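You operate a simulated robot arm through the tools that you are given. There is no shell and no other tool. Be economical: measure what you need, move in short steps, check, and stop when the job is done.

The job below is to be done with a simulated robot arm. You get a single attempt, and the scene is never put back.

TASK
Bond the LOFT and BATH end plates in one run, each on the seat marked with its heat.
Fine: shut the hood before START and leave it shut.

Only the result counts: the job must be done as asked and must still hold three seconds after the hand-in. Knocking over, shifting, dropping, spilling or breaking anything else fails it.

THE ROBOT
A 6-joint arm with a fingered hand, hanging from a carriage that runs on a gantry, over the field with the corners [-894, -2330], [386, -2329], [385, 271], [-895, 270] (x, y) and turns from -301 to 386 degrees about z. Base frame: it is fixed where the carriage stands at the start and does not move with it; the origin is on the floor, on the carriage's upright axis, x ahead of it, y to its left, z up. Units: mm, degrees, N and s.
With the tool pointing down near the work surface it reaches from about 100 to 680 mm from the robot's upright axis, wherever it stands. Its first joint turns from -166.0 to 166.0 degrees. Places, roughly: green start key of the press [700, -100, 900]; press display [800, 0, 1100]; yellow hood [700, -500, 1100]. Payload 4 kg.
The TCP is the grasp point between the finger pads, 30 mm short of the fingertips. In the tool frame z runs along the fingers and y along their closing line. The gripper opens to 104 mm. The gripper's body begins 35 mm behind the TCP. The gripper is a hand of 5 fingers: y runs from the thumb to the fingers, the wrist lies at [-15, -113, -190] in the tool frame, and closing takes about 1.5 s.
Orientation is that of the tool frame in the base frame, as a unit quaternion [x, y, z, w]. With the fingers straight down and the wrist toward the robot, the tool's x, y and z point along [0, 1, 0], [1, 0, 0] and [0, 0, -1] of the base frame.

THE INTERFACE
- The arm moves only by the tool step_arm. Its argument "plan" is a list of rows, each an object of numbers (a shift or turn left out is 0, a gripper value left out holds the last): "dx", "dy", "dz": the shift along the tool's x, y, z in mm; "ax", "ay", "az": the turn, a rotation vector about the tool's x, y, z in degrees. In form: [{"dx": .., "dy": .., "dz": .., "ax": .., "ay": .., "az": ..}, ...]. A call has 1 to 10 rows; each row shifts and turns the commanded pose from where the row before left it, along the tool's axes as they then stand. "hand" is the opening, from 0 (shut) to 1 (fully open), set as the call begins (left out, the last holds). Rows are played at 5 a second. More than 50 mm and 8.6 degrees between two rows, or a gripper value outside its range, and nothing of the call is played. Where a pose cannot be reached the arm comes as near as it can. A force on the tool above 40 N (or 10 N above the force at the start of the call, whichever is more), or a blocked arm, ends the call early, and 0.2 s more pass. The fingers move at their own pace (about 45 mm/s each) and stop on an object; they squeeze with about 22 N. The grip force told is the motor's: it shows also when the fingers shut on nothing. Time passes only in rows, and 0.2 s behind the last, so rows that do not move let the fingers close. It gives the time, the measured TCP pose, the force on the tool (base axes), the opening and the grip force at its end, in the units of the frame above (readings bear some noise), with the torque about the TCP (base axes, N m) and any sound that the robot's microphone picked up.
- Cameras (640 x 400 px; columns grow to the right, rows downward): "scene" is now at [262.3, -15.3, 1758.8]; the picture's right is [-0.24, -0.97, 0.00], its down [-0.85, 0.21, -0.48] and it looks along [0.46, -0.12, -0.88] (base axes); focal length 250 px, centre (320, 200). "wrist" rides on the gripper at [60, -83, -120] in the tool frame; the picture's right is [-0.79, 0.29, -0.54], its down [-0.56, -0.71, 0.44] and it looks along [-0.26, 0.65, 0.72] (tool axes); focal length 234 px, centre (320, 200). There is no depth. A picture from a camera that has moved, and an enlarged one, comes with that camera's place and axes in the base frame and with its lens.
- snapshot(camera): a new picture of that camera. No time passes.
- slide_trunk(by): slides the trunk up (or, below 0, down) by that many mm; the arm and the scene camera ride with it, the base frame stays. It gives what a move gives, with no picture.
- drive_base(legs): drives the robot by 1 to 6 legs, each [ahead, left, turn to the left] in mm, mm and degrees, along the robot's own axes; the way and the turn of a leg run together, so that a leg with both is an arc; at most 1500 mm and 180 degrees a leg. The arm and the cameras ride along, it lands a little off, and it stops where it bumps. It keeps to its track: a leg is cut to what the track allows. It gives what a move gives.
- curl_fingers(index, middle, ring, little, thumb_bend, thumb_turn): sets how far each is bent, from 0 (flat) to 1 (curled in); at 0.3 the hand is open as for a grip, at 0.7 the pads meet at the TCP. One left out holds its place. A second passes; each finger stops where it meets its share of the squeeze, and holds until it gets a number again. A gripper value or a shape takes the hand back. It gives what a move gives, with no picture; readings hold the bend of each and the force on index, middle, ring, little, thumb and palm. thumb_turn goes from beside the hand (0) to across from the fingers (1), as for a grip.
- grasp_type(shape): the hand has 5 fingers and takes this shape, open, in about a second: jaw (thumb against the fingers, like two jaws); tri (thumb and two fingers); tip (a fingertip pinch); poke (one finger out to press); point (the index stretched); flat (the hand flat); cup (the hand cupped); fist (a fist). The gripper value then closes the fingers along that shape, each until it touches; the sizes above hold for jaw. It gives what a move gives, with no picture.
- turn_head(pan, tilt): turns the head with the scene camera to pan (to the left, within 155 degrees either way) and tilt (down, from -29 to 69), counted from straight ahead of the robot. It gives what a move gives.
- enlarge(camera, box): a new picture of the part [left, top, right, bottom] of that camera's present view, enlarged. No time passes.
- close_job(): hands the job in; it is judged then, once.

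Work in short steps. Places have to be worked out from the pictures, the camera data and where the tool is seen: move nearer, look again, correct. Check each grasp and each placing, and mend what went wrong. You have 120 turns and 78 pictures in all, those below and enlarged ones among them. Open the gripper and draw the arm clear of the work before you hand the job in, unless the task says otherwise; then end with one line.

The tools are called after ">>>" by a JSON object that holds its "fn" and its "kwargs". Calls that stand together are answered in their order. step_arm: Moves the arm, as the interface text tells. Its arguments: {"type":"object","properties":{"plan":{"type":"array"},"hand":{"type":"number"}},"required":["plan"]} The other tools are called the same way: slide_trunk (by) slides the trunk up or down; grasp_type (shape) gives the hand a shape; curl_fingers (index, middle, ring, little, thumb_bend, thumb_turn) moves the fingers one by one; drive_base (legs) drives the base; turn_head (pan, tilt) turns the head that bears the scene camera; snapshot (camera) takes a picture; enlarge (camera, box) takes an enlarged picture of a part of a camera's view; close_job () hands the job in.

At the start:

```text
time_s: 0.0
tcp_pos: [341.4, -289.3, 1000.8]
tcp_rot: [0.707, 0.707, 0.0, 0.001]
force: [0.1, -0.5, 0.3]
moment: [0.01, 0.0, 0.0]
width: 103.7
grip_force: 0.1
shape: jaw
bend: [0.3, 0.3, 0.3, 0.3, 0.3, 0.97]
finger forces: [0.0, 0.1, 0.0, 0.0, 0.0, 0.0]
trunk travel left (down, up): [-486.0, 112.0]
robot x, y, heading: [1.1, -0.2, 0.2]
head pan, tilt: [-14.1, 61.4]
```

scene: 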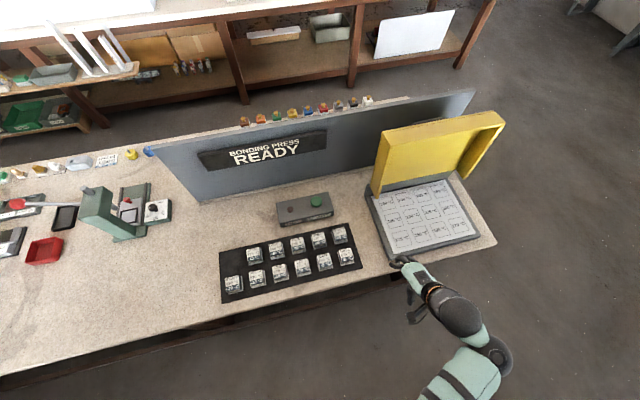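
wrist: 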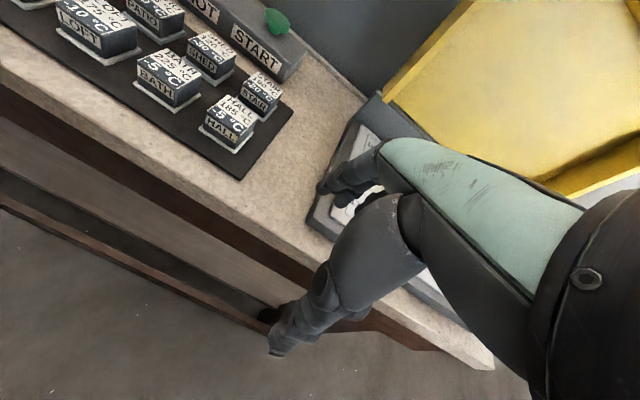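

The tray of labelled plates sits ahead and the seats are on the press under the yellow hood. I'll enlarge both to read the labels.

>>> {"fn": "enlarge", "kwargs": {"camera": "scene", "box": [215, 215, 375, 315]}}

>>> {"fn": "enlarge", "kwargs": {"camera": "scene", "box": [360, 170, 488, 250]}}

>>> {"fn": "enlarge", "kwargs": {"camera": "wrist", "box": [0, 0, 320, 200]}}

```text
4.00 times, centred on (295, 265) of scene
camera zoom: at [262.3, -15.3, 1758.8], right [-0.24, -0.97, 0.0], down [-0.85, 0.21, -0.48], along [0.46, -0.12, -0.88], focal length 1000 px, centre (420, -60)
```

zoom: 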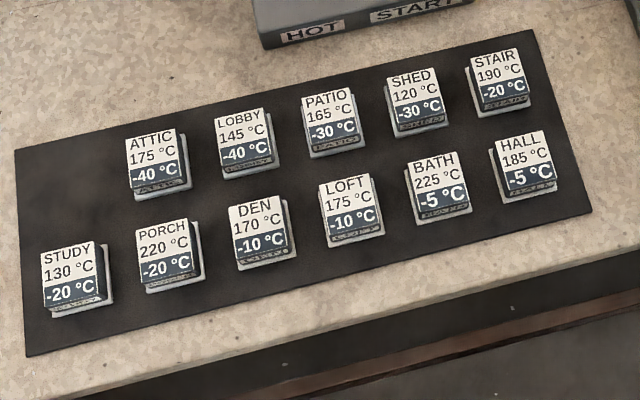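

```text
5.00 times, centred on (424, 210) of scene
camera zoom: at [262.3, -15.3, 1758.8], right [-0.24, -0.97, 0.0], down [-0.85, 0.21, -0.48], along [0.46, -0.12, -0.88], focal length 1250 px, centre (-200, 150)
```

zoom: 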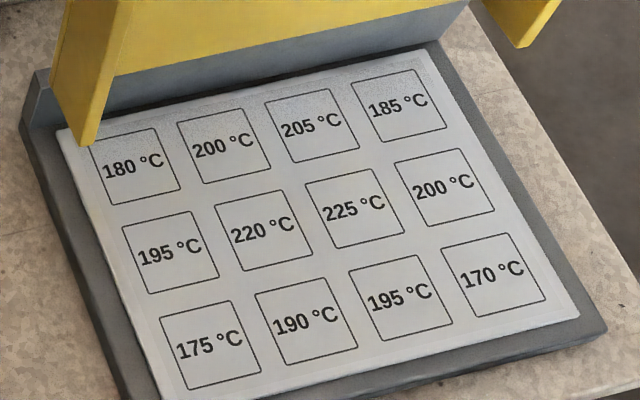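

```text
2.00 times, centred on (160, 100) of wrist
camera zoom: at [258.0, -229.7, 1118.8], right [0.29, -0.79, 0.54], down [-0.71, -0.56, -0.44], along [0.65, -0.26, -0.72], focal length 468 px, centre (640, 400)
```

zoom: 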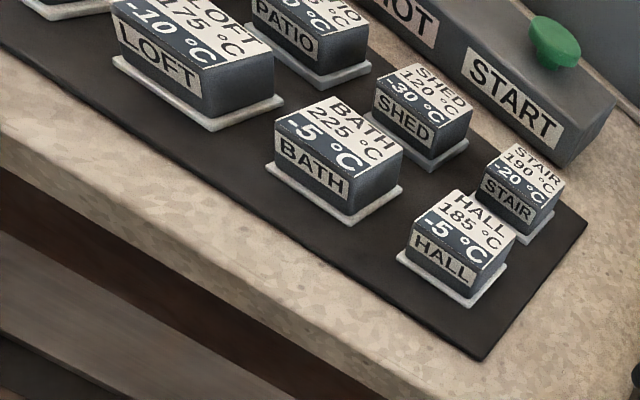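

LOFT is 175 °C, BATH 225 °C, and both seats exist. I check the display and hood, and turn the head for a flatter view of the press.

>>> {"fn": "turn_head", "kwargs": {"pan": -40, "tilt": 48}}

>>> {"fn": "snapshot", "kwargs": {"camera": "scene"}}

>>> {"fn": "enlarge", "kwargs": {"camera": "scene", "box": [0, 120, 320, 320]}}

```text
time_s: 0.9
tcp_pos: [340.4, -289.3, 1001.6]
tcp_rot: [0.707, 0.707, 0.0, 0.0]
force: [-0.1, 0.3, -0.3]
moment: [0.02, -0.03, 0.01]
width: 103.7
grip_force: 0.0
shape: jaw
bend: [0.3, 0.3, 0.3, 0.3, 0.3, 0.97]
finger forces: [0.0, 0.1, 0.0, 0.0, 0.0, 0.0]
trunk travel left (down, up): [-486.0, 112.0]
robot x, y, heading: [0.6, -0.4, 0.0]
head pan, tilt: [-40.0, 48.0]
```

```text
72 pictures are left
camera scene: at [259.6, -50.1, 1775.7], right [-0.64, -0.77, 0.0], down [-0.57, 0.48, -0.67], along [0.51, -0.43, -0.74], focal length 250 px, centre (320, 200)
```

scene: 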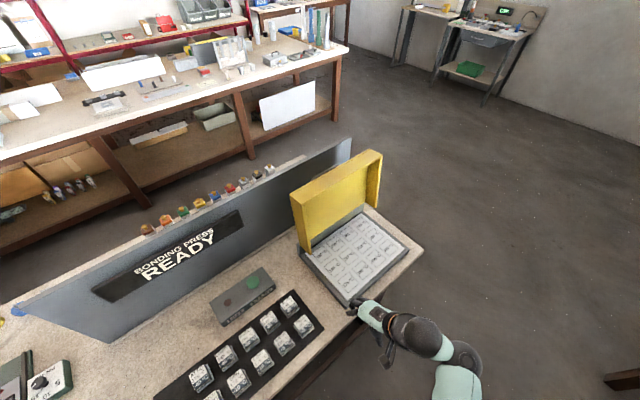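

```text
2.00 times, centred on (160, 220) of scene
camera zoom: at [259.6, -50.1, 1775.7], right [-0.64, -0.77, 0.0], down [-0.57, 0.48, -0.67], along [0.51, -0.43, -0.74], focal length 500 px, centre (640, 160)
```

zoom: 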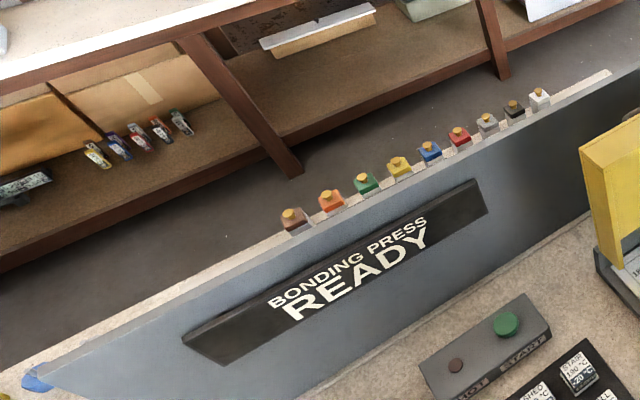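

The press and tray are both axis-aligned; rows spacing ~77 mm. LOFT ≈ (480,-9), BATH ≈ (474,-91), seat 175 ≈ (495,-386), seat 225 ≈ (573,-540). I shift the carriage right and a bit ahead so all are in reach.

>>> {"fn": "drive_base", "kwargs": {"legs": [[40, -260, 0]]}}

>>> {"fn": "turn_head", "kwargs": {"pan": 0, "tilt": 62}}

>>> {"fn": "snapshot", "kwargs": {"camera": "scene"}}

```text
time_s: 2.8
tcp_pos: [381.5, -550.8, 999.2]
tcp_rot: [0.708, 0.706, 0.001, 0.0]
force: [-0.2, 0.6, -0.9]
moment: [0.05, -0.01, 0.01]
width: 103.7
grip_force: 0.0
shape: jaw
bend: [0.3, 0.3, 0.3, 0.3, 0.3, 0.97]
finger forces: [0.0, 0.1, 0.0, 0.1, 0.0, 0.0]
trunk travel left (down, up): [-486.0, 112.0]
robot x, y, heading: [42.7, -261.1, -0.3]
head pan, tilt: [-40.0, 48.0]
```

```text
time_s: 3.9
tcp_pos: [380.9, -549.9, 999.2]
tcp_rot: [0.708, 0.707, 0.0, 0.0]
force: [0.2, -0.1, -0.3]
moment: [0.01, 0.02, 0.01]
width: 103.6
grip_force: 0.1
shape: jaw
bend: [0.3, 0.3, 0.3, 0.3, 0.3, 0.97]
finger forces: [0.1, 0.1, 0.0, 0.1, 0.0, 0.1]
trunk travel left (down, up): [-486.0, 112.0]
robot x, y, heading: [44.3, -256.4, 0.1]
head pan, tilt: [0.0, 62.0]
```

```text
70 pictures are left
camera scene: at [303.6, -259.5, 1758.2], right [0.0, -1.0, 0.0], down [-0.88, 0.0, -0.47], along [0.47, 0.0, -0.88], focal length 250 px, centre (320, 200)
```

scene: 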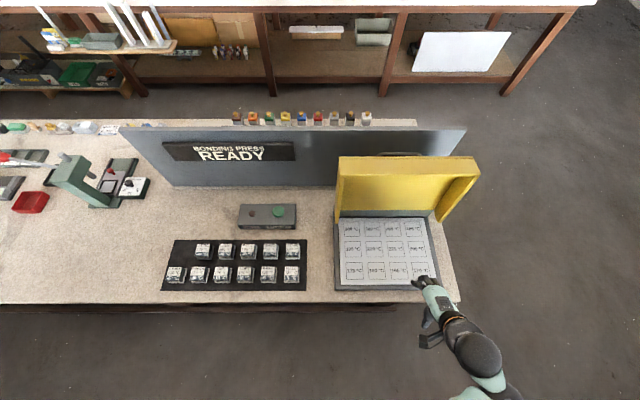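

The view is now square-on. I move the hand high over to the BATH plate and look with the wrist camera.

>>> {"fn": "step_arm", "kwargs": {"plan": [{"dx": 45}, {"dx": 46}, {"dx": 46}, {"dx": 46}, {"dx": 46}, {"dx": 46}, {"dx": 46}, {"dx": 46, "dy": 15}, {"dx": 46, "dy": 15}, {"dx": 46, "dy": 15}]}}

>>> {"fn": "enlarge", "kwargs": {"camera": "scene", "box": [150, 190, 310, 290]}}

>>> {"fn": "enlarge", "kwargs": {"camera": "scene", "box": [320, 150, 480, 250]}}

>>> {"fn": "snapshot", "kwargs": {"camera": "wrist"}}

```text
time_s: 6.0
tcp_pos: [425.3, -89.7, 999.3]
tcp_rot: [0.708, 0.706, -0.001, 0.0]
force: [-0.2, -0.6, -0.8]
moment: [0.01, -0.04, 0.0]
width: 103.9
grip_force: 0.1
shape: jaw
bend: [0.3, 0.3, 0.3, 0.3, 0.3, 0.97]
finger forces: [0.1, 0.0, 0.0, 0.0, 0.1, 0.0]
trunk travel left (down, up): [-486.0, 112.0]
robot x, y, heading: [40.5, -264.9, -0.2]
head pan, tilt: [0.0, 62.0]
```

```text
4.00 times, centred on (230, 240) of scene
camera zoom: at [303.6, -259.5, 1758.2], right [0.0, -1.0, 0.0], down [-0.88, 0.0, -0.47], along [0.47, 0.0, -0.88], focal length 1000 px, centre (680, 40)
```

zoom: 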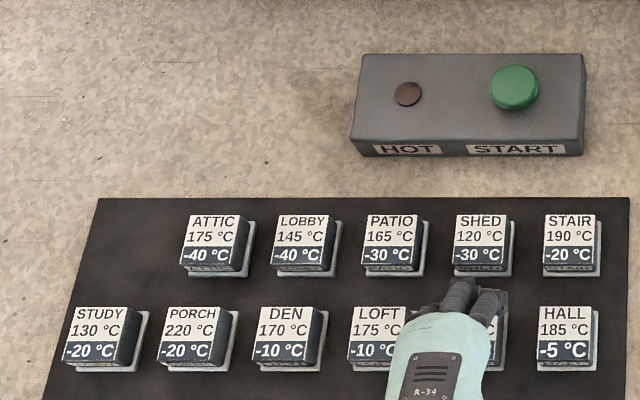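

```text
4.00 times, centred on (400, 200) of scene
camera zoom: at [303.6, -259.5, 1758.2], right [0.0, -1.0, 0.0], down [-0.88, 0.0, -0.47], along [0.47, 0.0, -0.88], focal length 1000 px, centre (0, 200)
```

zoom: 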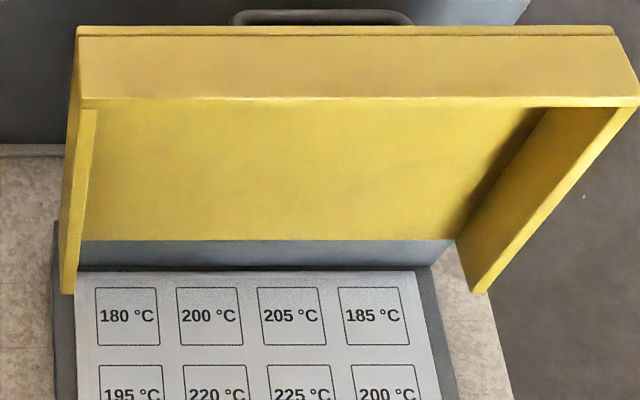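

```text
67 pictures are left
camera wrist: at [342.7, -29.8, 1118.1], right [0.29, -0.79, 0.54], down [-0.71, -0.56, -0.43], along [0.65, -0.26, -0.72], focal length 234 px, centre (320, 200)
```

wrist: 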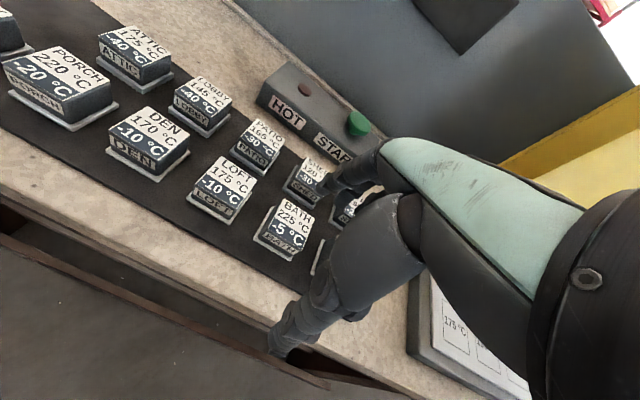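

BATH top centre ≈ (479,-86,902). I narrow the opening to ~68 mm to fit the gap between rows, and go to z≈945 above it.

>>> {"fn": "step_arm", "kwargs": {"plan": [{"dx": 2, "dy": 27}, {"dx": 2, "dy": 27}, {"dz": 20}, {"dz": 20}, {"dz": 15}, {}, {}], "hand": 0.66}}

>>> {"fn": "snapshot", "kwargs": {"camera": "wrist"}}

>>> {"fn": "enlarge", "kwargs": {"camera": "scene", "box": [190, 220, 318, 300]}}

```text
time_s: 7.7
tcp_pos: [479.2, -86.8, 944.5]
tcp_rot: [0.708, 0.706, 0.0, 0.0]
force: [-0.1, -0.4, 1.0]
moment: [-0.03, 0.04, -0.02]
width: 69.0
grip_force: 0.1
shape: jaw
bend: [0.73, 0.38, 0.35, 0.31, 0.61, 0.99]
finger forces: [0.0, 0.0, 0.1, 0.0, 0.0, 0.0]
trunk travel left (down, up): [-486.0, 112.0]
robot x, y, heading: [40.5, -263.3, -0.4]
head pan, tilt: [0.0, 62.0]
```

```text
66 pictures are left
camera wrist: at [397.0, -27.3, 1063.5], right [0.29, -0.79, 0.54], down [-0.71, -0.56, -0.44], along [0.65, -0.26, -0.72], focal length 234 px, centre (320, 200)
```

wrist: 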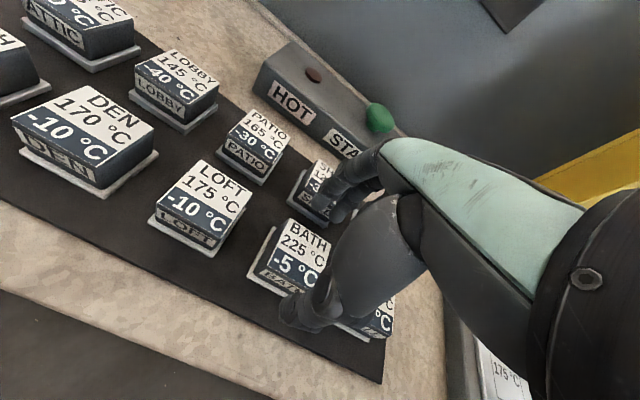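

```text
5.00 times, centred on (254, 260) of scene
camera zoom: at [303.6, -259.5, 1758.2], right [0.0, -1.0, 0.0], down [-0.88, 0.0, -0.47], along [0.47, 0.0, -0.88], focal length 1250 px, centre (650, -100)
```

zoom: 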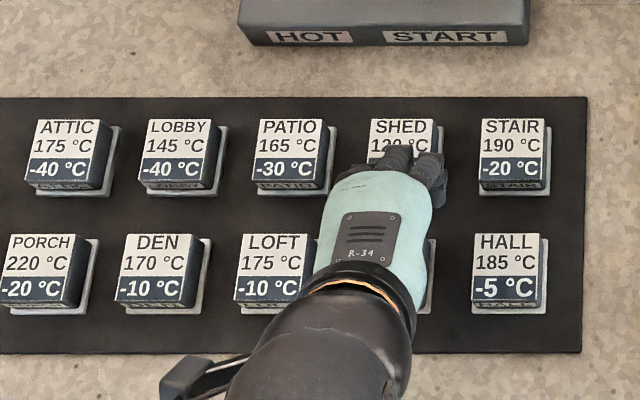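

BATH lies where predicted. The finger bends read oddly (index 0.73, others ~0.35), so I let time pass and check again.

>>> {"fn": "step_arm", "kwargs": {"plan": [{}, {}, {}]}}

>>> {"fn": "enlarge", "kwargs": {"camera": "wrist", "box": [220, 120, 460, 350]}}

```text
time_s: 8.4
tcp_pos: [480.1, -87.3, 945.1]
tcp_rot: [0.708, 0.707, 0.0, 0.0]
force: [0.1, 1.0, -0.6]
moment: [-0.02, -0.04, 0.02]
width: 69.1
grip_force: 0.0
shape: jaw
bend: [0.73, 0.38, 0.35, 0.31, 0.61, 0.99]
finger forces: [0.1, 0.0, 0.1, 0.0, 0.0, 0.0]
trunk travel left (down, up): [-486.0, 112.0]
robot x, y, heading: [38.3, -258.7, -0.4]
head pan, tilt: [0.0, 62.0]
```

```text
1.74 times, centred on (340, 235) of wrist
camera zoom: at [397.0, -27.3, 1063.6], right [0.29, -0.79, 0.54], down [-0.71, -0.56, -0.44], along [0.65, -0.26, -0.72], focal length 407 px, centre (285, 139)
```

zoom: 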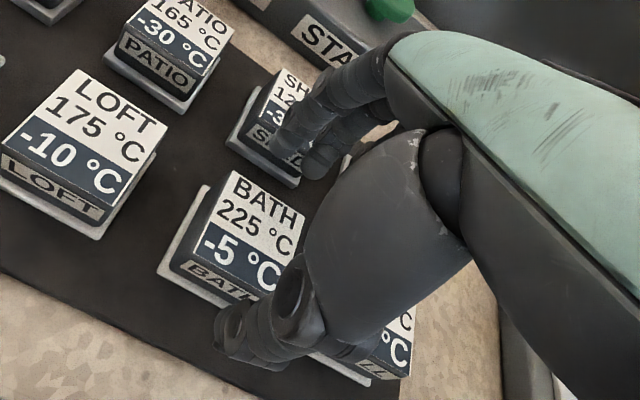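

Finger and thumb tips project where the model says, clear of SHED's block. I descend to straddle BATH.

>>> {"fn": "step_arm", "kwargs": {"plan": [{"dz": 15}, {"dz": 12}, {"dz": 8}, {}]}}

>>> {"fn": "enlarge", "kwargs": {"camera": "wrist", "box": [220, 120, 460, 350]}}

```text
time_s: 9.4
tcp_pos: [479.1, -87.8, 909.7]
tcp_rot: [0.708, 0.707, -0.001, 0.0]
force: [-0.7, 0.0, 0.4]
moment: [0.01, -0.01, -0.01]
width: 68.3
grip_force: 0.1
shape: jaw
bend: [0.73, 0.39, 0.35, 0.31, 0.61, 0.99]
finger forces: [0.0, 1.5, 0.1, 0.0, 0.1, 0.1]
trunk travel left (down, up): [-486.0, 112.0]
robot x, y, heading: [43.1, -263.2, 0.2]
head pan, tilt: [0.0, 62.0]
```

```text
1.74 times, centred on (340, 235) of wrist
camera zoom: at [396.7, -27.1, 1028.4], right [0.29, -0.79, 0.54], down [-0.71, -0.56, -0.44], along [0.65, -0.26, -0.72], focal length 407 px, centre (285, 139)
```

zoom: 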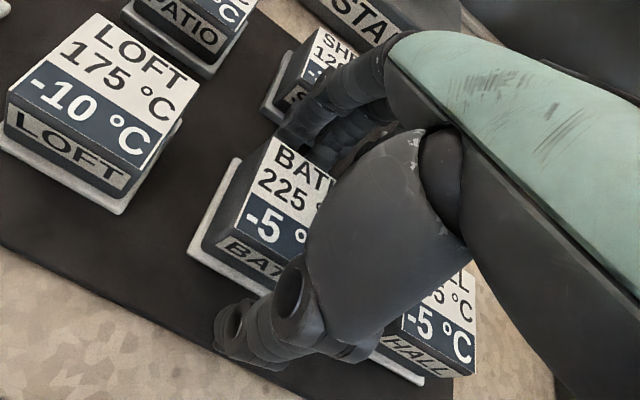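

The middle finger shows 1.5 N and the index bend is unlike the others. I raise again and set the fingers evenly by hand to see how they behave.

>>> {"fn": "step_arm", "kwargs": {"plan": [{"dz": -20}, {"dz": -20}, {"dz": -15}]}}

>>> {"fn": "curl_fingers", "kwargs": {"index": 0.4, "middle": 0.4, "ring": 0.4, "little": 0.4, "thumb_bend": 0.4, "thumb_turn": 1}}

>>> {"fn": "enlarge", "kwargs": {"camera": "wrist", "box": [220, 120, 460, 350]}}

```text
time_s: 10.2
tcp_pos: [480.9, -87.0, 965.4]
tcp_rot: [0.707, 0.707, -0.001, 0.0]
force: [-0.4, 0.1, -0.9]
moment: [-0.01, 0.0, -0.03]
width: 69.1
grip_force: 0.1
shape: jaw
bend: [0.73, 0.39, 0.35, 0.31, 0.61, 0.99]
finger forces: [0.1, 0.1, 0.0, 0.1, 0.0, 0.1]
trunk travel left (down, up): [-486.0, 112.0]
robot x, y, heading: [42.9, -260.7, -0.2]
head pan, tilt: [0.0, 62.0]
```

```text
time_s: 11.2
tcp_pos: [479.8, -86.5, 965.6]
tcp_rot: [0.707, 0.707, 0.0, 0.0]
force: [-0.3, -0.1, 0.1]
moment: [-0.01, -0.01, -0.01]
width: 77.7
grip_force: 0.0
shape: fingers
bend: [0.4, 0.4, 0.4, 0.4, 0.4, 0.99]
finger forces: [0.0, 0.1, 0.1, 0.0, 0.0, 0.0]
trunk travel left (down, up): [-486.0, 112.0]
robot x, y, heading: [39.7, -262.1, -0.1]
head pan, tilt: [0.0, 62.0]
```

```text
1.74 times, centred on (340, 235) of wrist
camera zoom: at [397.5, -26.6, 1084.1], right [0.29, -0.79, 0.54], down [-0.71, -0.56, -0.44], along [0.65, -0.26, -0.72], focal length 407 px, centre (285, 139)
```

zoom: 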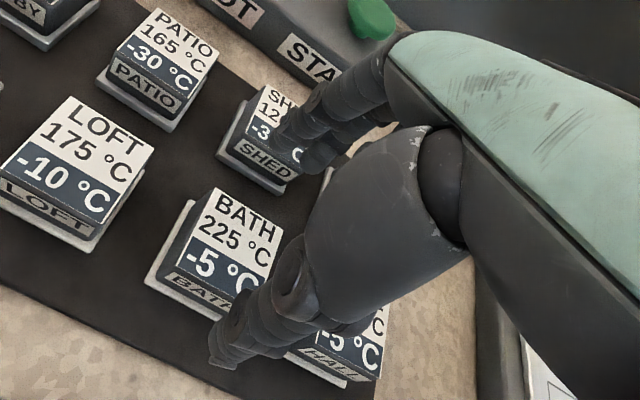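

With even bends width scales as (0.7−bend)·260. I set 0.44 (~68 mm) and descend step by step watching finger forces.

>>> {"fn": "curl_fingers", "kwargs": {"index": 0.45, "middle": 0.45, "ring": 0.45, "little": 0.45, "thumb_bend": 0.43}}

>>> {"fn": "step_arm", "kwargs": {"plan": [{"dz": 20}, {"dz": 20}, {"dz": 8}, {"dz": 7}, {}]}}

>>> {"fn": "enlarge", "kwargs": {"camera": "wrist", "box": [220, 120, 460, 350]}}

```text
time_s: 12.2
tcp_pos: [481.1, -87.0, 964.1]
tcp_rot: [0.708, 0.707, 0.0, 0.0]
force: [-0.8, 0.6, 0.3]
moment: [-0.01, -0.03, 0.0]
width: 68.3
grip_force: 0.0
shape: fingers
bend: [0.45, 0.45, 0.45, 0.45, 0.43, 0.99]
finger forces: [0.0, 0.0, 0.0, 0.0, 0.0, 0.0]
trunk travel left (down, up): [-486.0, 112.0]
robot x, y, heading: [38.8, -260.1, -0.0]
head pan, tilt: [0.0, 62.0]
```

```text
time_s: 13.4
tcp_pos: [481.1, -87.9, 910.6]
tcp_rot: [0.707, 0.707, 0.002, 0.0]
force: [-0.3, -1.7, 5.3]
moment: [-0.09, -0.23, -0.05]
width: 68.5
grip_force: 2.9
shape: fingers
bend: [0.45, 0.45, 0.45, 0.45, 0.43, 0.99]
finger forces: [0.0, 5.8, 0.0, 0.0, 0.1, 0.0]
trunk travel left (down, up): [-486.0, 112.0]
robot x, y, heading: [40.1, -260.5, -0.1]
head pan, tilt: [0.0, 62.0]
```

```text
1.74 times, centred on (340, 235) of wrist
camera zoom: at [398.2, -26.8, 1029.0], right [0.29, -0.79, 0.54], down [-0.71, -0.56, -0.44], along [0.65, -0.26, -0.72], focal length 407 px, centre (285, 139)
```

zoom: 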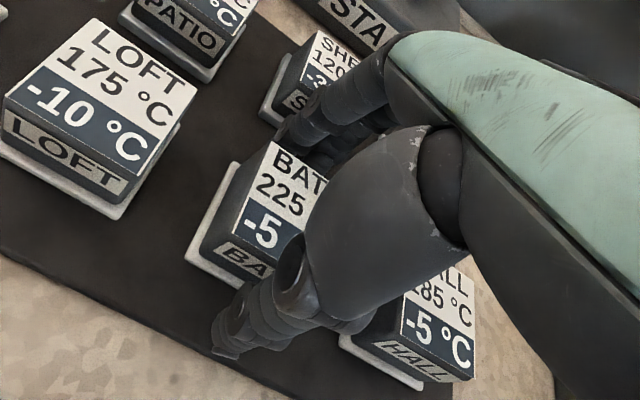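

Moment data puts the contact ~43 mm ahead of the TCP, pressing upward: the middle fingertip likely on SHED's base edge or the tray. I raise, narrow the fingers slightly, shift back 2 mm and retry.

>>> {"fn": "step_arm", "kwargs": {"plan": [{"dz": -20}, {"dz": -18, "dy": -2}]}}

>>> {"fn": "curl_fingers", "kwargs": {"index": 0.5, "middle": 0.5, "ring": 0.5, "little": 0.5, "thumb_bend": 0.45}}

>>> {"fn": "step_arm", "kwargs": {"plan": [{"dz": 20}, {"dz": 8}, {"dz": 6}, {}]}}

>>> {"fn": "step_arm", "kwargs": {"plan": [{"dz": 4}, {}]}}

```text
time_s: 14.1
tcp_pos: [477.5, -87.8, 947.9]
tcp_rot: [0.708, 0.706, 0.0, 0.0]
force: [-0.6, 0.8, 0.2]
moment: [0.05, 0.01, -0.01]
width: 68.2
grip_force: 0.0
shape: fingers
bend: [0.45, 0.45, 0.45, 0.45, 0.43, 0.99]
finger forces: [0.0, 0.0, 0.0, 0.1, 0.0, 0.1]
trunk travel left (down, up): [-486.0, 112.0]
robot x, y, heading: [39.8, -258.7, 0.2]
head pan, tilt: [0.0, 62.0]
```

```text
time_s: 15.1
tcp_pos: [479.8, -86.7, 948.5]
tcp_rot: [0.708, 0.706, 0.001, 0.0]
force: [-0.6, 0.2, 0.1]
moment: [0.03, 0.03, -0.03]
width: 59.4
grip_force: 0.1
shape: fingers
bend: [0.5, 0.5, 0.5, 0.5, 0.45, 0.99]
finger forces: [0.0, 0.1, 0.0, 0.0, 0.0, 0.1]
trunk travel left (down, up): [-486.0, 112.0]
robot x, y, heading: [40.7, -260.2, 0.1]
head pan, tilt: [0.0, 62.0]
```

```text
time_s: 16.1
tcp_pos: [479.8, -87.4, 913.8]
tcp_rot: [0.708, 0.707, 0.0, 0.0]
force: [0.0, 0.4, 0.0]
moment: [-0.01, -0.01, 0.01]
width: 59.1
grip_force: 0.1
shape: fingers
bend: [0.5, 0.5, 0.5, 0.5, 0.45, 0.99]
finger forces: [0.0, 0.1, 0.0, 0.0, 0.0, 0.1]
trunk travel left (down, up): [-486.0, 112.0]
robot x, y, heading: [40.7, -259.5, -0.2]
head pan, tilt: [0.0, 62.0]
```

```text
time_s: 16.6
tcp_pos: [479.3, -87.2, 911.2]
tcp_rot: [0.707, 0.707, 0.0, 0.001]
force: [0.6, -1.4, 4.5]
moment: [-0.1, -0.09, -0.01]
width: 59.0
grip_force: 2.4
shape: fingers
bend: [0.5, 0.5, 0.5, 0.5, 0.45, 0.99]
finger forces: [0.0, 4.1, 0.0, 0.1, 0.0, 0.0]
trunk travel left (down, up): [-486.0, 112.0]
robot x, y, heading: [41.6, -260.6, -0.0]
head pan, tilt: [0.0, 62.0]
```

Contact height is the same (~911), so the long middle fingertip is on the base/tray: the hand is deep enough. I lift 2 mm and close.

>>> {"fn": "step_arm", "kwargs": {"plan": [{"dz": -3}, {}]}}

>>> {"fn": "curl_fingers", "kwargs": {"index": 0.7, "middle": 0.7, "ring": 0.7, "little": 0.7, "thumb_bend": 0.7}}

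>>> {"fn": "enlarge", "kwargs": {"camera": "wrist", "box": [220, 120, 460, 350]}}

```text
time_s: 17.2
tcp_pos: [478.7, -87.0, 912.1]
tcp_rot: [0.707, 0.707, 0.0, 0.0]
force: [0.5, 0.5, 0.2]
moment: [0.0, -0.02, 0.0]
width: 59.0
grip_force: 0.1
shape: fingers
bend: [0.5, 0.5, 0.5, 0.5, 0.45, 0.99]
finger forces: [0.1, 0.1, 0.1, 0.0, 0.1, 0.1]
trunk travel left (down, up): [-486.0, 112.0]
robot x, y, heading: [44.7, -257.2, -0.1]
head pan, tilt: [0.0, 62.0]
```

```text
time_s: 18.2
tcp_pos: [478.9, -87.8, 911.9]
tcp_rot: [0.708, 0.706, 0.001, -0.001]
force: [0.4, -0.7, 0.0]
moment: [0.01, -0.04, -0.01]
width: 40.6
grip_force: 16.2
shape: fingers
bend: [0.6, 0.61, 0.67, 0.7, 0.52, 1.0]
finger forces: [6.6, 7.2, 2.8, 0.0, 15.1, 0.1]
trunk travel left (down, up): [-486.0, 112.0]
robot x, y, heading: [40.1, -260.0, -0.0]
head pan, tilt: [0.0, 62.0]
```

```text
1.74 times, centred on (340, 235) of wrist
camera zoom: at [395.6, -26.9, 1031.8], right [0.29, -0.79, 0.54], down [-0.71, -0.56, -0.44], along [0.65, -0.26, -0.72], focal length 407 px, centre (285, 139)
```

zoom: 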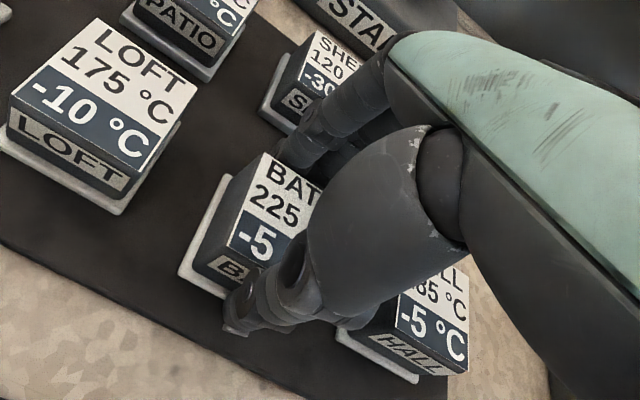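

BATH is gripped (thumb 15 N, index and middle ~7 N). I lift it gently and look.

>>> {"fn": "step_arm", "kwargs": {"plan": [{"dz": -10}, {"dz": -15}, {"dz": -25}, {"dz": -30}, {"dz": -20}]}}

>>> {"fn": "snapshot", "kwargs": {"camera": "wrist"}}

>>> {"fn": "enlarge", "kwargs": {"camera": "scene", "box": [190, 220, 318, 300]}}

```text
time_s: 19.4
tcp_pos: [477.8, -87.4, 1012.9]
tcp_rot: [0.708, 0.707, 0.0, 0.0]
force: [0.5, 0.2, -0.8]
moment: [0.04, -0.03, -0.01]
width: 40.7
grip_force: 15.7
shape: fingers
bend: [0.6, 0.61, 0.67, 0.7, 0.52, 1.0]
finger forces: [6.5, 7.1, 2.8, 0.0, 15.2, 0.0]
trunk travel left (down, up): [-486.0, 112.0]
robot x, y, heading: [42.1, -260.7, -0.1]
head pan, tilt: [0.0, 62.0]
```

```text
59 pictures are left
camera wrist: at [395.5, -27.1, 1131.7], right [0.29, -0.79, 0.54], down [-0.71, -0.56, -0.44], along [0.65, -0.26, -0.72], focal length 234 px, centre (320, 200)
```

wrist: 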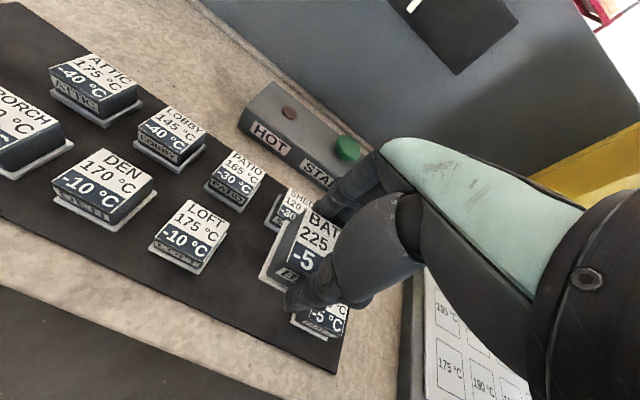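

```text
5.00 times, centred on (254, 260) of scene
camera zoom: at [303.6, -259.5, 1758.1], right [0.0, -1.0, 0.0], down [-0.88, 0.0, -0.47], along [0.47, 0.0, -0.88], focal length 1250 px, centre (650, -100)
```

zoom: 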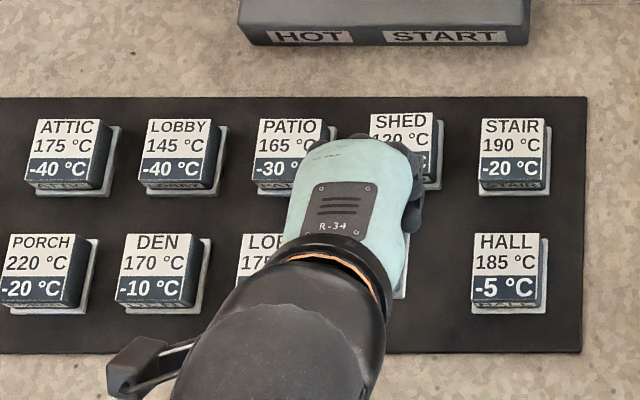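

BATH with its base is held. Now I measure the seats precisely from the square-on scene view.

>>> {"fn": "enlarge", "kwargs": {"camera": "scene", "box": [330, 210, 458, 290]}}

```text
5.00 times, centred on (394, 250) of scene
camera zoom: at [303.6, -259.5, 1758.1], right [0.0, -1.0, 0.0], down [-0.88, 0.0, -0.47], along [0.47, 0.0, -0.88], focal length 1250 px, centre (-50, -50)
```

zoom: 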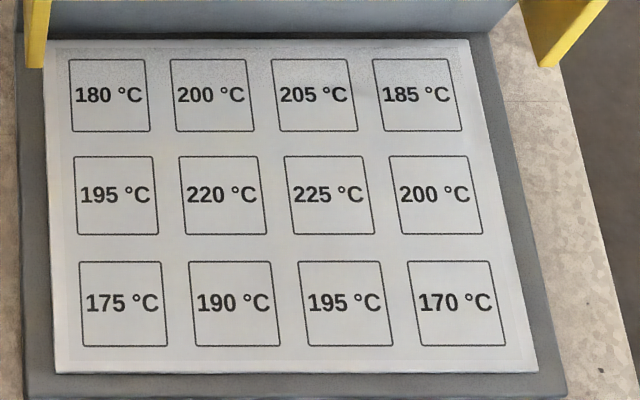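

Seats: 225 ≈ (566,-530), 175 ≈ (490,-377), surface ~z 895. The block sits ~6.5 mm toward the thumb in the hand, so TCP target is (573,-532). I move there high.

>>> {"fn": "step_arm", "kwargs": {"plan": [{"dx": -45, "dy": 0}, {"dx": -45, "dy": 9}, {"dx": -45, "dy": 11}, {"dx": -45, "dy": 11}, {"dx": -45, "dy": 11}, {"dx": -45, "dy": 11}, {"dx": -45, "dy": 11}, {"dx": -45, "dy": 11}, {"dx": -45, "dy": 10}, {"dx": -40, "dy": 10}]}}

>>> {"fn": "snapshot", "kwargs": {"camera": "wrist"}}

>>> {"fn": "snapshot", "kwargs": {"camera": "scene"}}

```text
time_s: 21.6
tcp_pos: [572.6, -532.8, 1013.4]
tcp_rot: [0.707, 0.707, 0.0, 0.0]
force: [-0.2, -0.6, -0.9]
moment: [-0.02, 0.01, -0.02]
width: 40.4
grip_force: 15.3
shape: fingers
bend: [0.6, 0.62, 0.68, 0.7, 0.52, 1.0]
finger forces: [6.2, 6.9, 3.0, 0.0, 14.3, 0.0]
trunk travel left (down, up): [-486.0, 112.0]
robot x, y, heading: [41.8, -260.7, -0.1]
head pan, tilt: [0.0, 62.0]
```

```text
56 pictures are left
camera wrist: at [489.9, -472.5, 1132.0], right [0.29, -0.79, 0.54], down [-0.71, -0.56, -0.44], along [0.65, -0.26, -0.72], focal length 234 px, centre (320, 200)
```

wrist: 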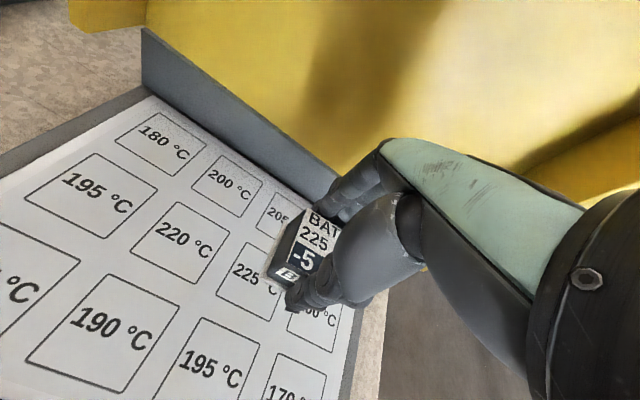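

```text
55 pictures are left
camera scene: at [303.6, -259.5, 1758.2], right [0.0, -1.0, 0.0], down [-0.88, 0.0, -0.47], along [0.47, 0.0, -0.88], focal length 250 px, centre (320, 200)
```

scene: 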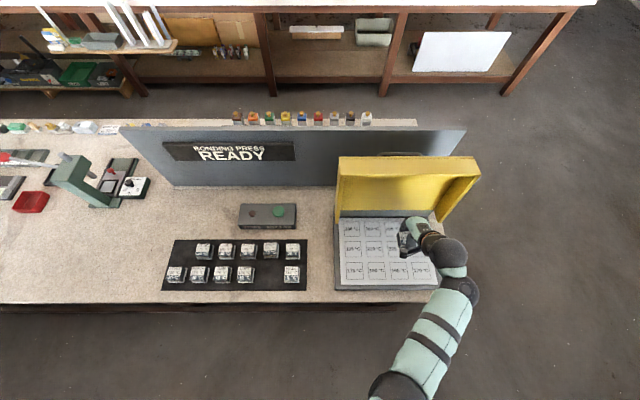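

The held block seems not to show its white base here; I check the tray spot and the held block in close-up.

>>> {"fn": "enlarge", "kwargs": {"camera": "scene", "box": [190, 220, 318, 300]}}

>>> {"fn": "enlarge", "kwargs": {"camera": "wrist", "box": [200, 160, 392, 330]}}

```text
5.00 times, centred on (254, 260) of scene
camera zoom: at [303.6, -259.5, 1758.2], right [0.0, -1.0, 0.0], down [-0.88, 0.0, -0.47], along [0.47, 0.0, -0.88], focal length 1250 px, centre (650, -100)
```

zoom: 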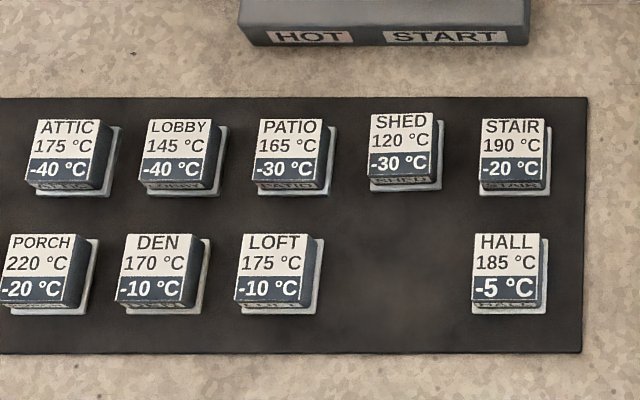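

```text
2.35 times, centred on (296, 245) of wrist
camera zoom: at [489.9, -472.5, 1132.0], right [0.29, -0.79, 0.54], down [-0.71, -0.56, -0.44], along [0.65, -0.26, -0.72], focal length 551 px, centre (376, 94)
```

zoom: 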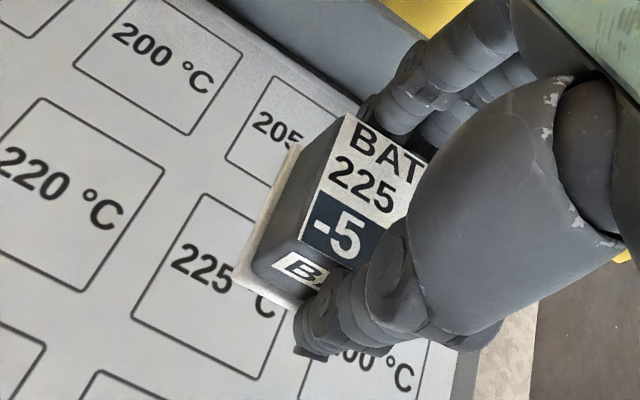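

The base came along. Seat 225 centre refines to (566.5,-528.5); the plate centre is about (567,-534). I shift +5.5 mm in y and descend partway, then re-measure.

>>> {"fn": "step_arm", "kwargs": {"plan": [{"dx": 5.5, "dy": -0.5}, {"dz": 20}, {"dz": 20}, {"dz": 15}, {}]}}

>>> {"fn": "enlarge", "kwargs": {"camera": "wrist", "box": [200, 160, 392, 330]}}

```text
time_s: 22.9
tcp_pos: [572.8, -526.6, 958.8]
tcp_rot: [0.708, 0.707, 0.001, -0.001]
force: [-0.2, 0.4, -0.6]
moment: [0.02, -0.01, 0.01]
width: 40.3
grip_force: 15.1
shape: fingers
bend: [0.6, 0.62, 0.68, 0.7, 0.52, 1.0]
finger forces: [6.4, 6.8, 2.8, 0.0, 14.3, 0.0]
trunk travel left (down, up): [-486.0, 112.0]
robot x, y, heading: [40.0, -259.9, -0.2]
head pan, tilt: [0.0, 62.0]
```

```text
2.35 times, centred on (296, 245) of wrist
camera zoom: at [489.2, -466.5, 1077.0], right [0.29, -0.79, 0.54], down [-0.71, -0.56, -0.44], along [0.65, -0.26, -0.72], focal length 551 px, centre (376, 94)
```

zoom: 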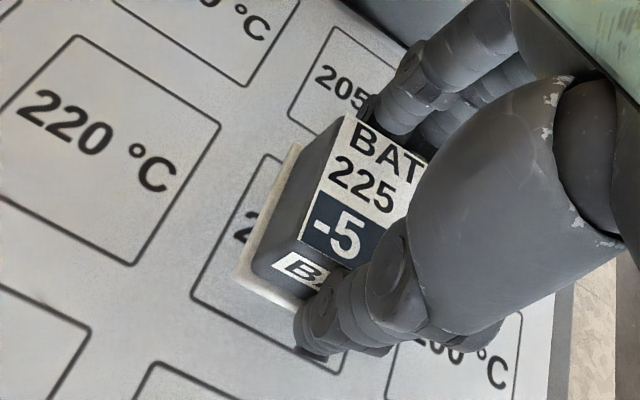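

The plate looks turned a few degrees counter-clockwise relative to the seat. I turn the hand 3° to compensate and lower until contact is near.

>>> {"fn": "step_arm", "kwargs": {"plan": [{"az": 3}, {"dz": 8}, {"dz": 4}, {}]}}

>>> {"fn": "enlarge", "kwargs": {"camera": "wrist", "box": [200, 160, 392, 330]}}

```text
time_s: 23.9
tcp_pos: [572.7, -527.5, 946.6]
tcp_rot: [0.726, 0.687, 0.0, 0.0]
force: [-0.1, -0.5, 0.1]
moment: [0.03, -0.01, -0.01]
width: 40.3
grip_force: 14.8
shape: fingers
bend: [0.6, 0.62, 0.68, 0.7, 0.52, 1.0]
finger forces: [6.5, 6.7, 2.8, 0.0, 14.3, 0.0]
trunk travel left (down, up): [-486.0, 112.0]
robot x, y, heading: [39.2, -255.0, -0.2]
head pan, tilt: [0.0, 62.0]
```

```text
2.35 times, centred on (296, 245) of wrist
camera zoom: at [492.4, -462.0, 1065.1], right [0.25, -0.8, 0.54], down [-0.73, -0.52, -0.44], along [0.63, -0.29, -0.72], focal length 551 px, centre (376, 94)
```

zoom: 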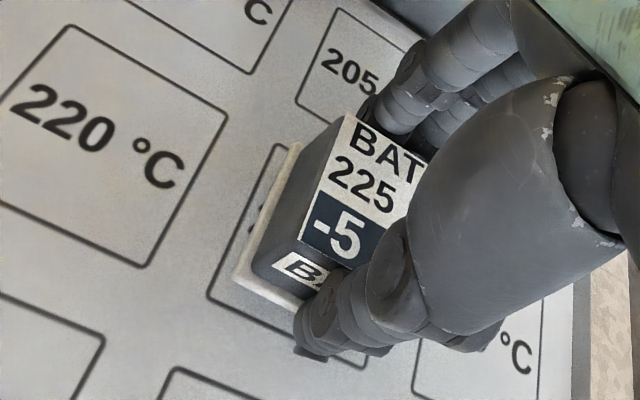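

Edges are parallel and margins even. I lower in small steps until contact.

>>> {"fn": "step_arm", "kwargs": {"plan": [{"dz": 4}, {}]}}

>>> {"fn": "step_arm", "kwargs": {"plan": [{"dz": 3}, {}]}}

>>> {"fn": "step_arm", "kwargs": {"plan": [{"dz": 2}, {}]}}

```text
time_s: 24.4
tcp_pos: [572.3, -526.4, 941.4]
tcp_rot: [0.726, 0.688, 0.0, 0.0]
force: [0.3, 0.2, -0.4]
moment: [-0.03, -0.01, 0.0]
width: 40.3
grip_force: 15.0
shape: fingers
bend: [0.6, 0.62, 0.68, 0.7, 0.52, 1.0]
finger forces: [6.3, 6.6, 2.7, 0.1, 14.2, 0.1]
trunk travel left (down, up): [-486.0, 112.0]
robot x, y, heading: [40.6, -260.2, 0.0]
head pan, tilt: [0.0, 62.0]
```

```text
time_s: 25.1
tcp_pos: [571.7, -528.1, 939.6]
tcp_rot: [0.726, 0.687, 0.0, 0.0]
force: [0.1, -1.2, 0.1]
moment: [0.0, -0.01, -0.02]
width: 40.6
grip_force: 15.2
shape: fingers
bend: [0.6, 0.62, 0.68, 0.7, 0.52, 1.0]
finger forces: [6.4, 6.7, 2.7, 0.1, 14.3, 0.0]
trunk travel left (down, up): [-486.0, 112.0]
robot x, y, heading: [40.8, -259.9, -0.1]
head pan, tilt: [0.0, 62.0]
```

```text
time_s: 25.6
tcp_pos: [571.5, -527.3, 937.2]
tcp_rot: [0.726, 0.688, 0.0, 0.0]
force: [-0.1, 0.3, -0.2]
moment: [0.03, 0.0, 0.01]
width: 39.9
grip_force: 15.8
shape: fingers
bend: [0.6, 0.62, 0.68, 0.7, 0.52, 1.0]
finger forces: [6.4, 6.8, 2.8, 0.0, 14.5, 0.1]
trunk travel left (down, up): [-486.0, 112.0]
robot x, y, heading: [38.2, -262.6, 0.2]
head pan, tilt: [0.0, 62.0]
```

No contact yet at 937; I continue in 2–3 mm steps.

>>> {"fn": "step_arm", "kwargs": {"plan": [{"dz": 2.5}, {}]}}

>>> {"fn": "step_arm", "kwargs": {"plan": [{"dz": 2}, {}]}}

>>> {"fn": "step_arm", "kwargs": {"plan": [{"dz": 2}, {}]}}

>>> {"fn": "enlarge", "kwargs": {"camera": "wrist", "box": [200, 160, 392, 330]}}

```text
time_s: 26.2
tcp_pos: [573.4, -527.4, 935.6]
tcp_rot: [0.726, 0.688, 0.0, 0.001]
force: [-2.8, 1.2, 13.0]
moment: [-0.01, -0.11, -0.03]
width: 40.4
grip_force: 17.9
shape: fingers
bend: [0.61, 0.62, 0.68, 0.7, 0.52, 1.0]
finger forces: [6.1, 10.5, 2.6, 0.1, 17.7, 0.1]
trunk travel left (down, up): [-486.0, 112.0]
robot x, y, heading: [42.0, -260.1, -0.0]
head pan, tilt: [0.0, 62.0]
```

```text
time_s: 26.9
tcp_pos: [574.2, -527.5, 934.1]
tcp_rot: [0.725, 0.688, 0.001, 0.002]
force: [-4.4, 5.6, 27.4]
moment: [-0.03, -0.25, 0.07]
width: 40.7
grip_force: 25.2
shape: fingers
bend: [0.62, 0.62, 0.7, 0.7, 0.52, 1.0]
finger forces: [5.7, 19.7, 2.9, 0.1, 21.4, 0.1]
trunk travel left (down, up): [-486.0, 112.0]
robot x, y, heading: [39.2, -262.4, 0.1]
head pan, tilt: [0.0, 62.0]
```

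```text
time_s: 27.5
tcp_pos: [575.8, -528.2, 935.1]
tcp_rot: [0.724, 0.69, 0.002, 0.006]
force: [-4.2, 4.0, 19.4]
moment: [0.05, -0.13, 0.05]
width: 40.6
grip_force: 21.6
shape: fingers
bend: [0.63, 0.63, 0.7, 0.7, 0.52, 1.0]
finger forces: [5.9, 15.3, 2.8, 0.1, 19.7, 0.0]
trunk travel left (down, up): [-486.0, 112.0]
robot x, y, heading: [38.6, -257.6, -0.1]
head pan, tilt: [0.0, 62.0]
stopped in row 2: the force on the tool passed its limit at 40 N (the readings are from after the stop); the commanded pose is now the measured one
```

```text
2.35 times, centred on (296, 245) of wrist
camera zoom: at [495.4, -463.0, 1052.6], right [0.24, -0.8, 0.55], down [-0.73, -0.52, -0.44], along [0.64, -0.29, -0.71], focal length 551 px, centre (376, 94)
```

zoom: 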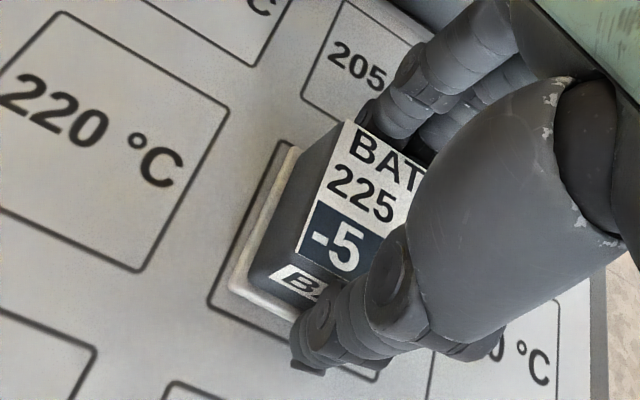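

It is down on the seat, pressing. I relieve the force by 1.5 mm, then open the fingers evenly.

>>> {"fn": "step_arm", "kwargs": {"plan": [{"dz": -1.5}, {}]}}

>>> {"fn": "curl_fingers", "kwargs": {"index": 0.5, "middle": 0.5, "ring": 0.5, "little": 0.5, "thumb_bend": 0.42}}

>>> {"fn": "enlarge", "kwargs": {"camera": "wrist", "box": [200, 160, 392, 330]}}

```text
time_s: 28.1
tcp_pos: [575.1, -527.9, 935.6]
tcp_rot: [0.725, 0.688, 0.001, 0.003]
force: [-1.2, 2.3, 15.1]
moment: [-0.05, -0.21, 0.01]
width: 40.6
grip_force: 20.2
shape: fingers
bend: [0.62, 0.63, 0.69, 0.7, 0.52, 1.0]
finger forces: [6.9, 14.7, 2.7, 0.0, 16.9, 0.0]
trunk travel left (down, up): [-486.0, 112.0]
robot x, y, heading: [37.7, -260.8, -0.3]
head pan, tilt: [0.0, 62.0]
```

```text
time_s: 29.1
tcp_pos: [573.4, -526.4, 933.9]
tcp_rot: [0.726, 0.688, 0.001, 0.002]
force: [-1.5, 0.5, 3.1]
moment: [-0.05, -0.06, -0.01]
width: 61.9
grip_force: 1.2
shape: fingers
bend: [0.5, 0.52, 0.5, 0.5, 0.42, 0.99]
finger forces: [0.1, 3.6, 0.0, 0.0, 0.1, 0.0]
trunk travel left (down, up): [-486.0, 112.0]
robot x, y, heading: [36.6, -259.6, 0.0]
head pan, tilt: [0.0, 62.0]
```

```text
2.35 times, centred on (296, 245) of wrist
camera zoom: at [493.4, -462.5, 1052.2], right [0.24, -0.8, 0.55], down [-0.73, -0.52, -0.44], along [0.64, -0.29, -0.71], focal length 551 px, centre (376, 94)
```

zoom: 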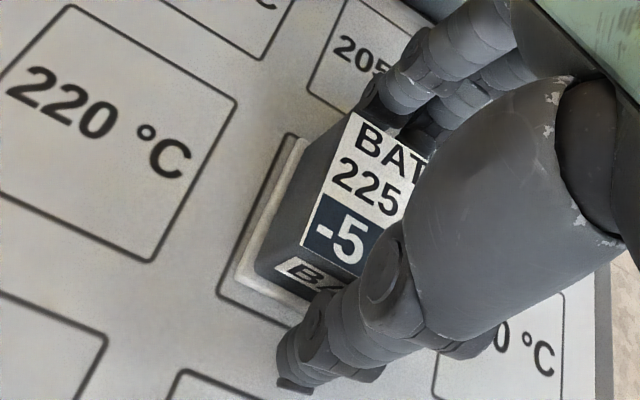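

Released. I raise straight up, and turn the 3° back, then look at the placed piece.

>>> {"fn": "step_arm", "kwargs": {"plan": [{"dz": -10}, {"dz": -25}, {"dz": -40}, {"az": -3.1}]}}

>>> {"fn": "enlarge", "kwargs": {"camera": "wrist", "box": [200, 160, 392, 330]}}

```text
time_s: 30.1
tcp_pos: [573.3, -528.8, 1010.1]
tcp_rot: [0.707, 0.707, 0.001, 0.001]
force: [0.2, -0.6, 0.0]
moment: [0.01, -0.03, 0.01]
width: 61.9
grip_force: 0.0
shape: fingers
bend: [0.5, 0.5, 0.5, 0.5, 0.42, 0.99]
finger forces: [0.0, 0.1, 0.0, 0.0, 0.1, 0.0]
trunk travel left (down, up): [-486.0, 112.0]
robot x, y, heading: [38.3, -258.4, -0.1]
head pan, tilt: [0.0, 62.0]
```

```text
2.35 times, centred on (296, 245) of wrist
camera zoom: at [489.3, -467.2, 1127.3], right [0.29, -0.79, 0.55], down [-0.7, -0.56, -0.44], along [0.65, -0.26, -0.71], focal length 551 px, centre (376, 94)
```

zoom: 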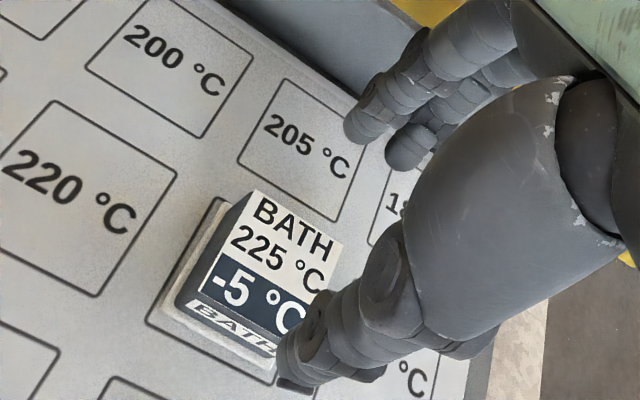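

BATH sits squarely inside the 225 seat. Now I travel back to LOFT at about (482,-5).

>>> {"fn": "step_arm", "kwargs": {"plan": [{"dx": 48, "dy": -9}, {"dx": 48, "dy": -9}, {"dx": 48, "dy": -9}, {"dx": 48, "dy": -9}, {"dx": 48, "dy": -9}, {"dx": 48, "dy": -9}, {"dx": 48, "dy": -9}, {"dx": 48, "dy": -9}, {"dx": 48, "dy": -9}, {"dx": 48, "dy": -9}]}}

>>> {"fn": "step_arm", "kwargs": {"plan": [{"dx": 25, "dy": -2}, {"dx": 25, "dy": -2, "dz": 20}, {"dz": 22}, {"dz": 20}, {}]}}

>>> {"fn": "curl_fingers", "kwargs": {"thumb_bend": 0.48, "index": 0.5, "middle": 0.5, "ring": 0.5, "little": 0.5}}

>>> {"fn": "enlarge", "kwargs": {"camera": "wrist", "box": [200, 120, 440, 320]}}

```text
time_s: 32.3
tcp_pos: [481.1, -46.2, 1006.6]
tcp_rot: [0.707, 0.707, 0.0, 0.003]
force: [-0.2, -0.8, 0.2]
moment: [0.05, 0.03, -0.01]
width: 62.1
grip_force: 0.0
shape: fingers
bend: [0.5, 0.5, 0.5, 0.5, 0.42, 0.99]
finger forces: [0.0, 0.0, 0.0, 0.0, 0.0, 0.0]
trunk travel left (down, up): [-486.0, 112.0]
robot x, y, heading: [37.5, -258.8, -0.1]
head pan, tilt: [0.0, 62.0]
```

```text
time_s: 33.5
tcp_pos: [478.9, 3.6, 944.0]
tcp_rot: [0.706, 0.708, 0.0, 0.004]
force: [-0.6, 0.0, 0.4]
moment: [-0.01, -0.05, 0.02]
width: 62.0
grip_force: 0.0
shape: fingers
bend: [0.5, 0.5, 0.5, 0.5, 0.42, 0.99]
finger forces: [0.0, 0.0, 0.0, 0.0, 0.0, 0.0]
trunk travel left (down, up): [-486.0, 112.0]
robot x, y, heading: [40.0, -258.5, -0.2]
head pan, tilt: [0.0, 62.0]
```

```text
time_s: 34.5
tcp_pos: [478.6, 1.9, 944.3]
tcp_rot: [0.706, 0.708, 0.001, 0.002]
force: [-0.2, 0.5, -0.2]
moment: [0.01, 0.01, 0.02]
width: 54.7
grip_force: 0.1
shape: fingers
bend: [0.5, 0.5, 0.5, 0.5, 0.48, 1.0]
finger forces: [0.1, 0.1, 0.0, 0.0, 0.1, 0.1]
trunk travel left (down, up): [-486.0, 112.0]
robot x, y, heading: [40.0, -259.5, -0.0]
head pan, tilt: [0.0, 62.0]
```

```text
2.00 times, centred on (320, 220) of wrist
camera zoom: at [395.3, 63.0, 1063.1], right [0.29, -0.79, 0.55], down [-0.7, -0.56, -0.44], along [0.65, -0.26, -0.71], focal length 468 px, centre (320, 160)
```

zoom: 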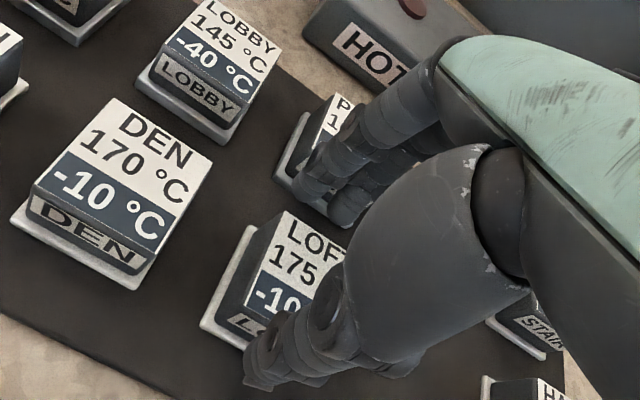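

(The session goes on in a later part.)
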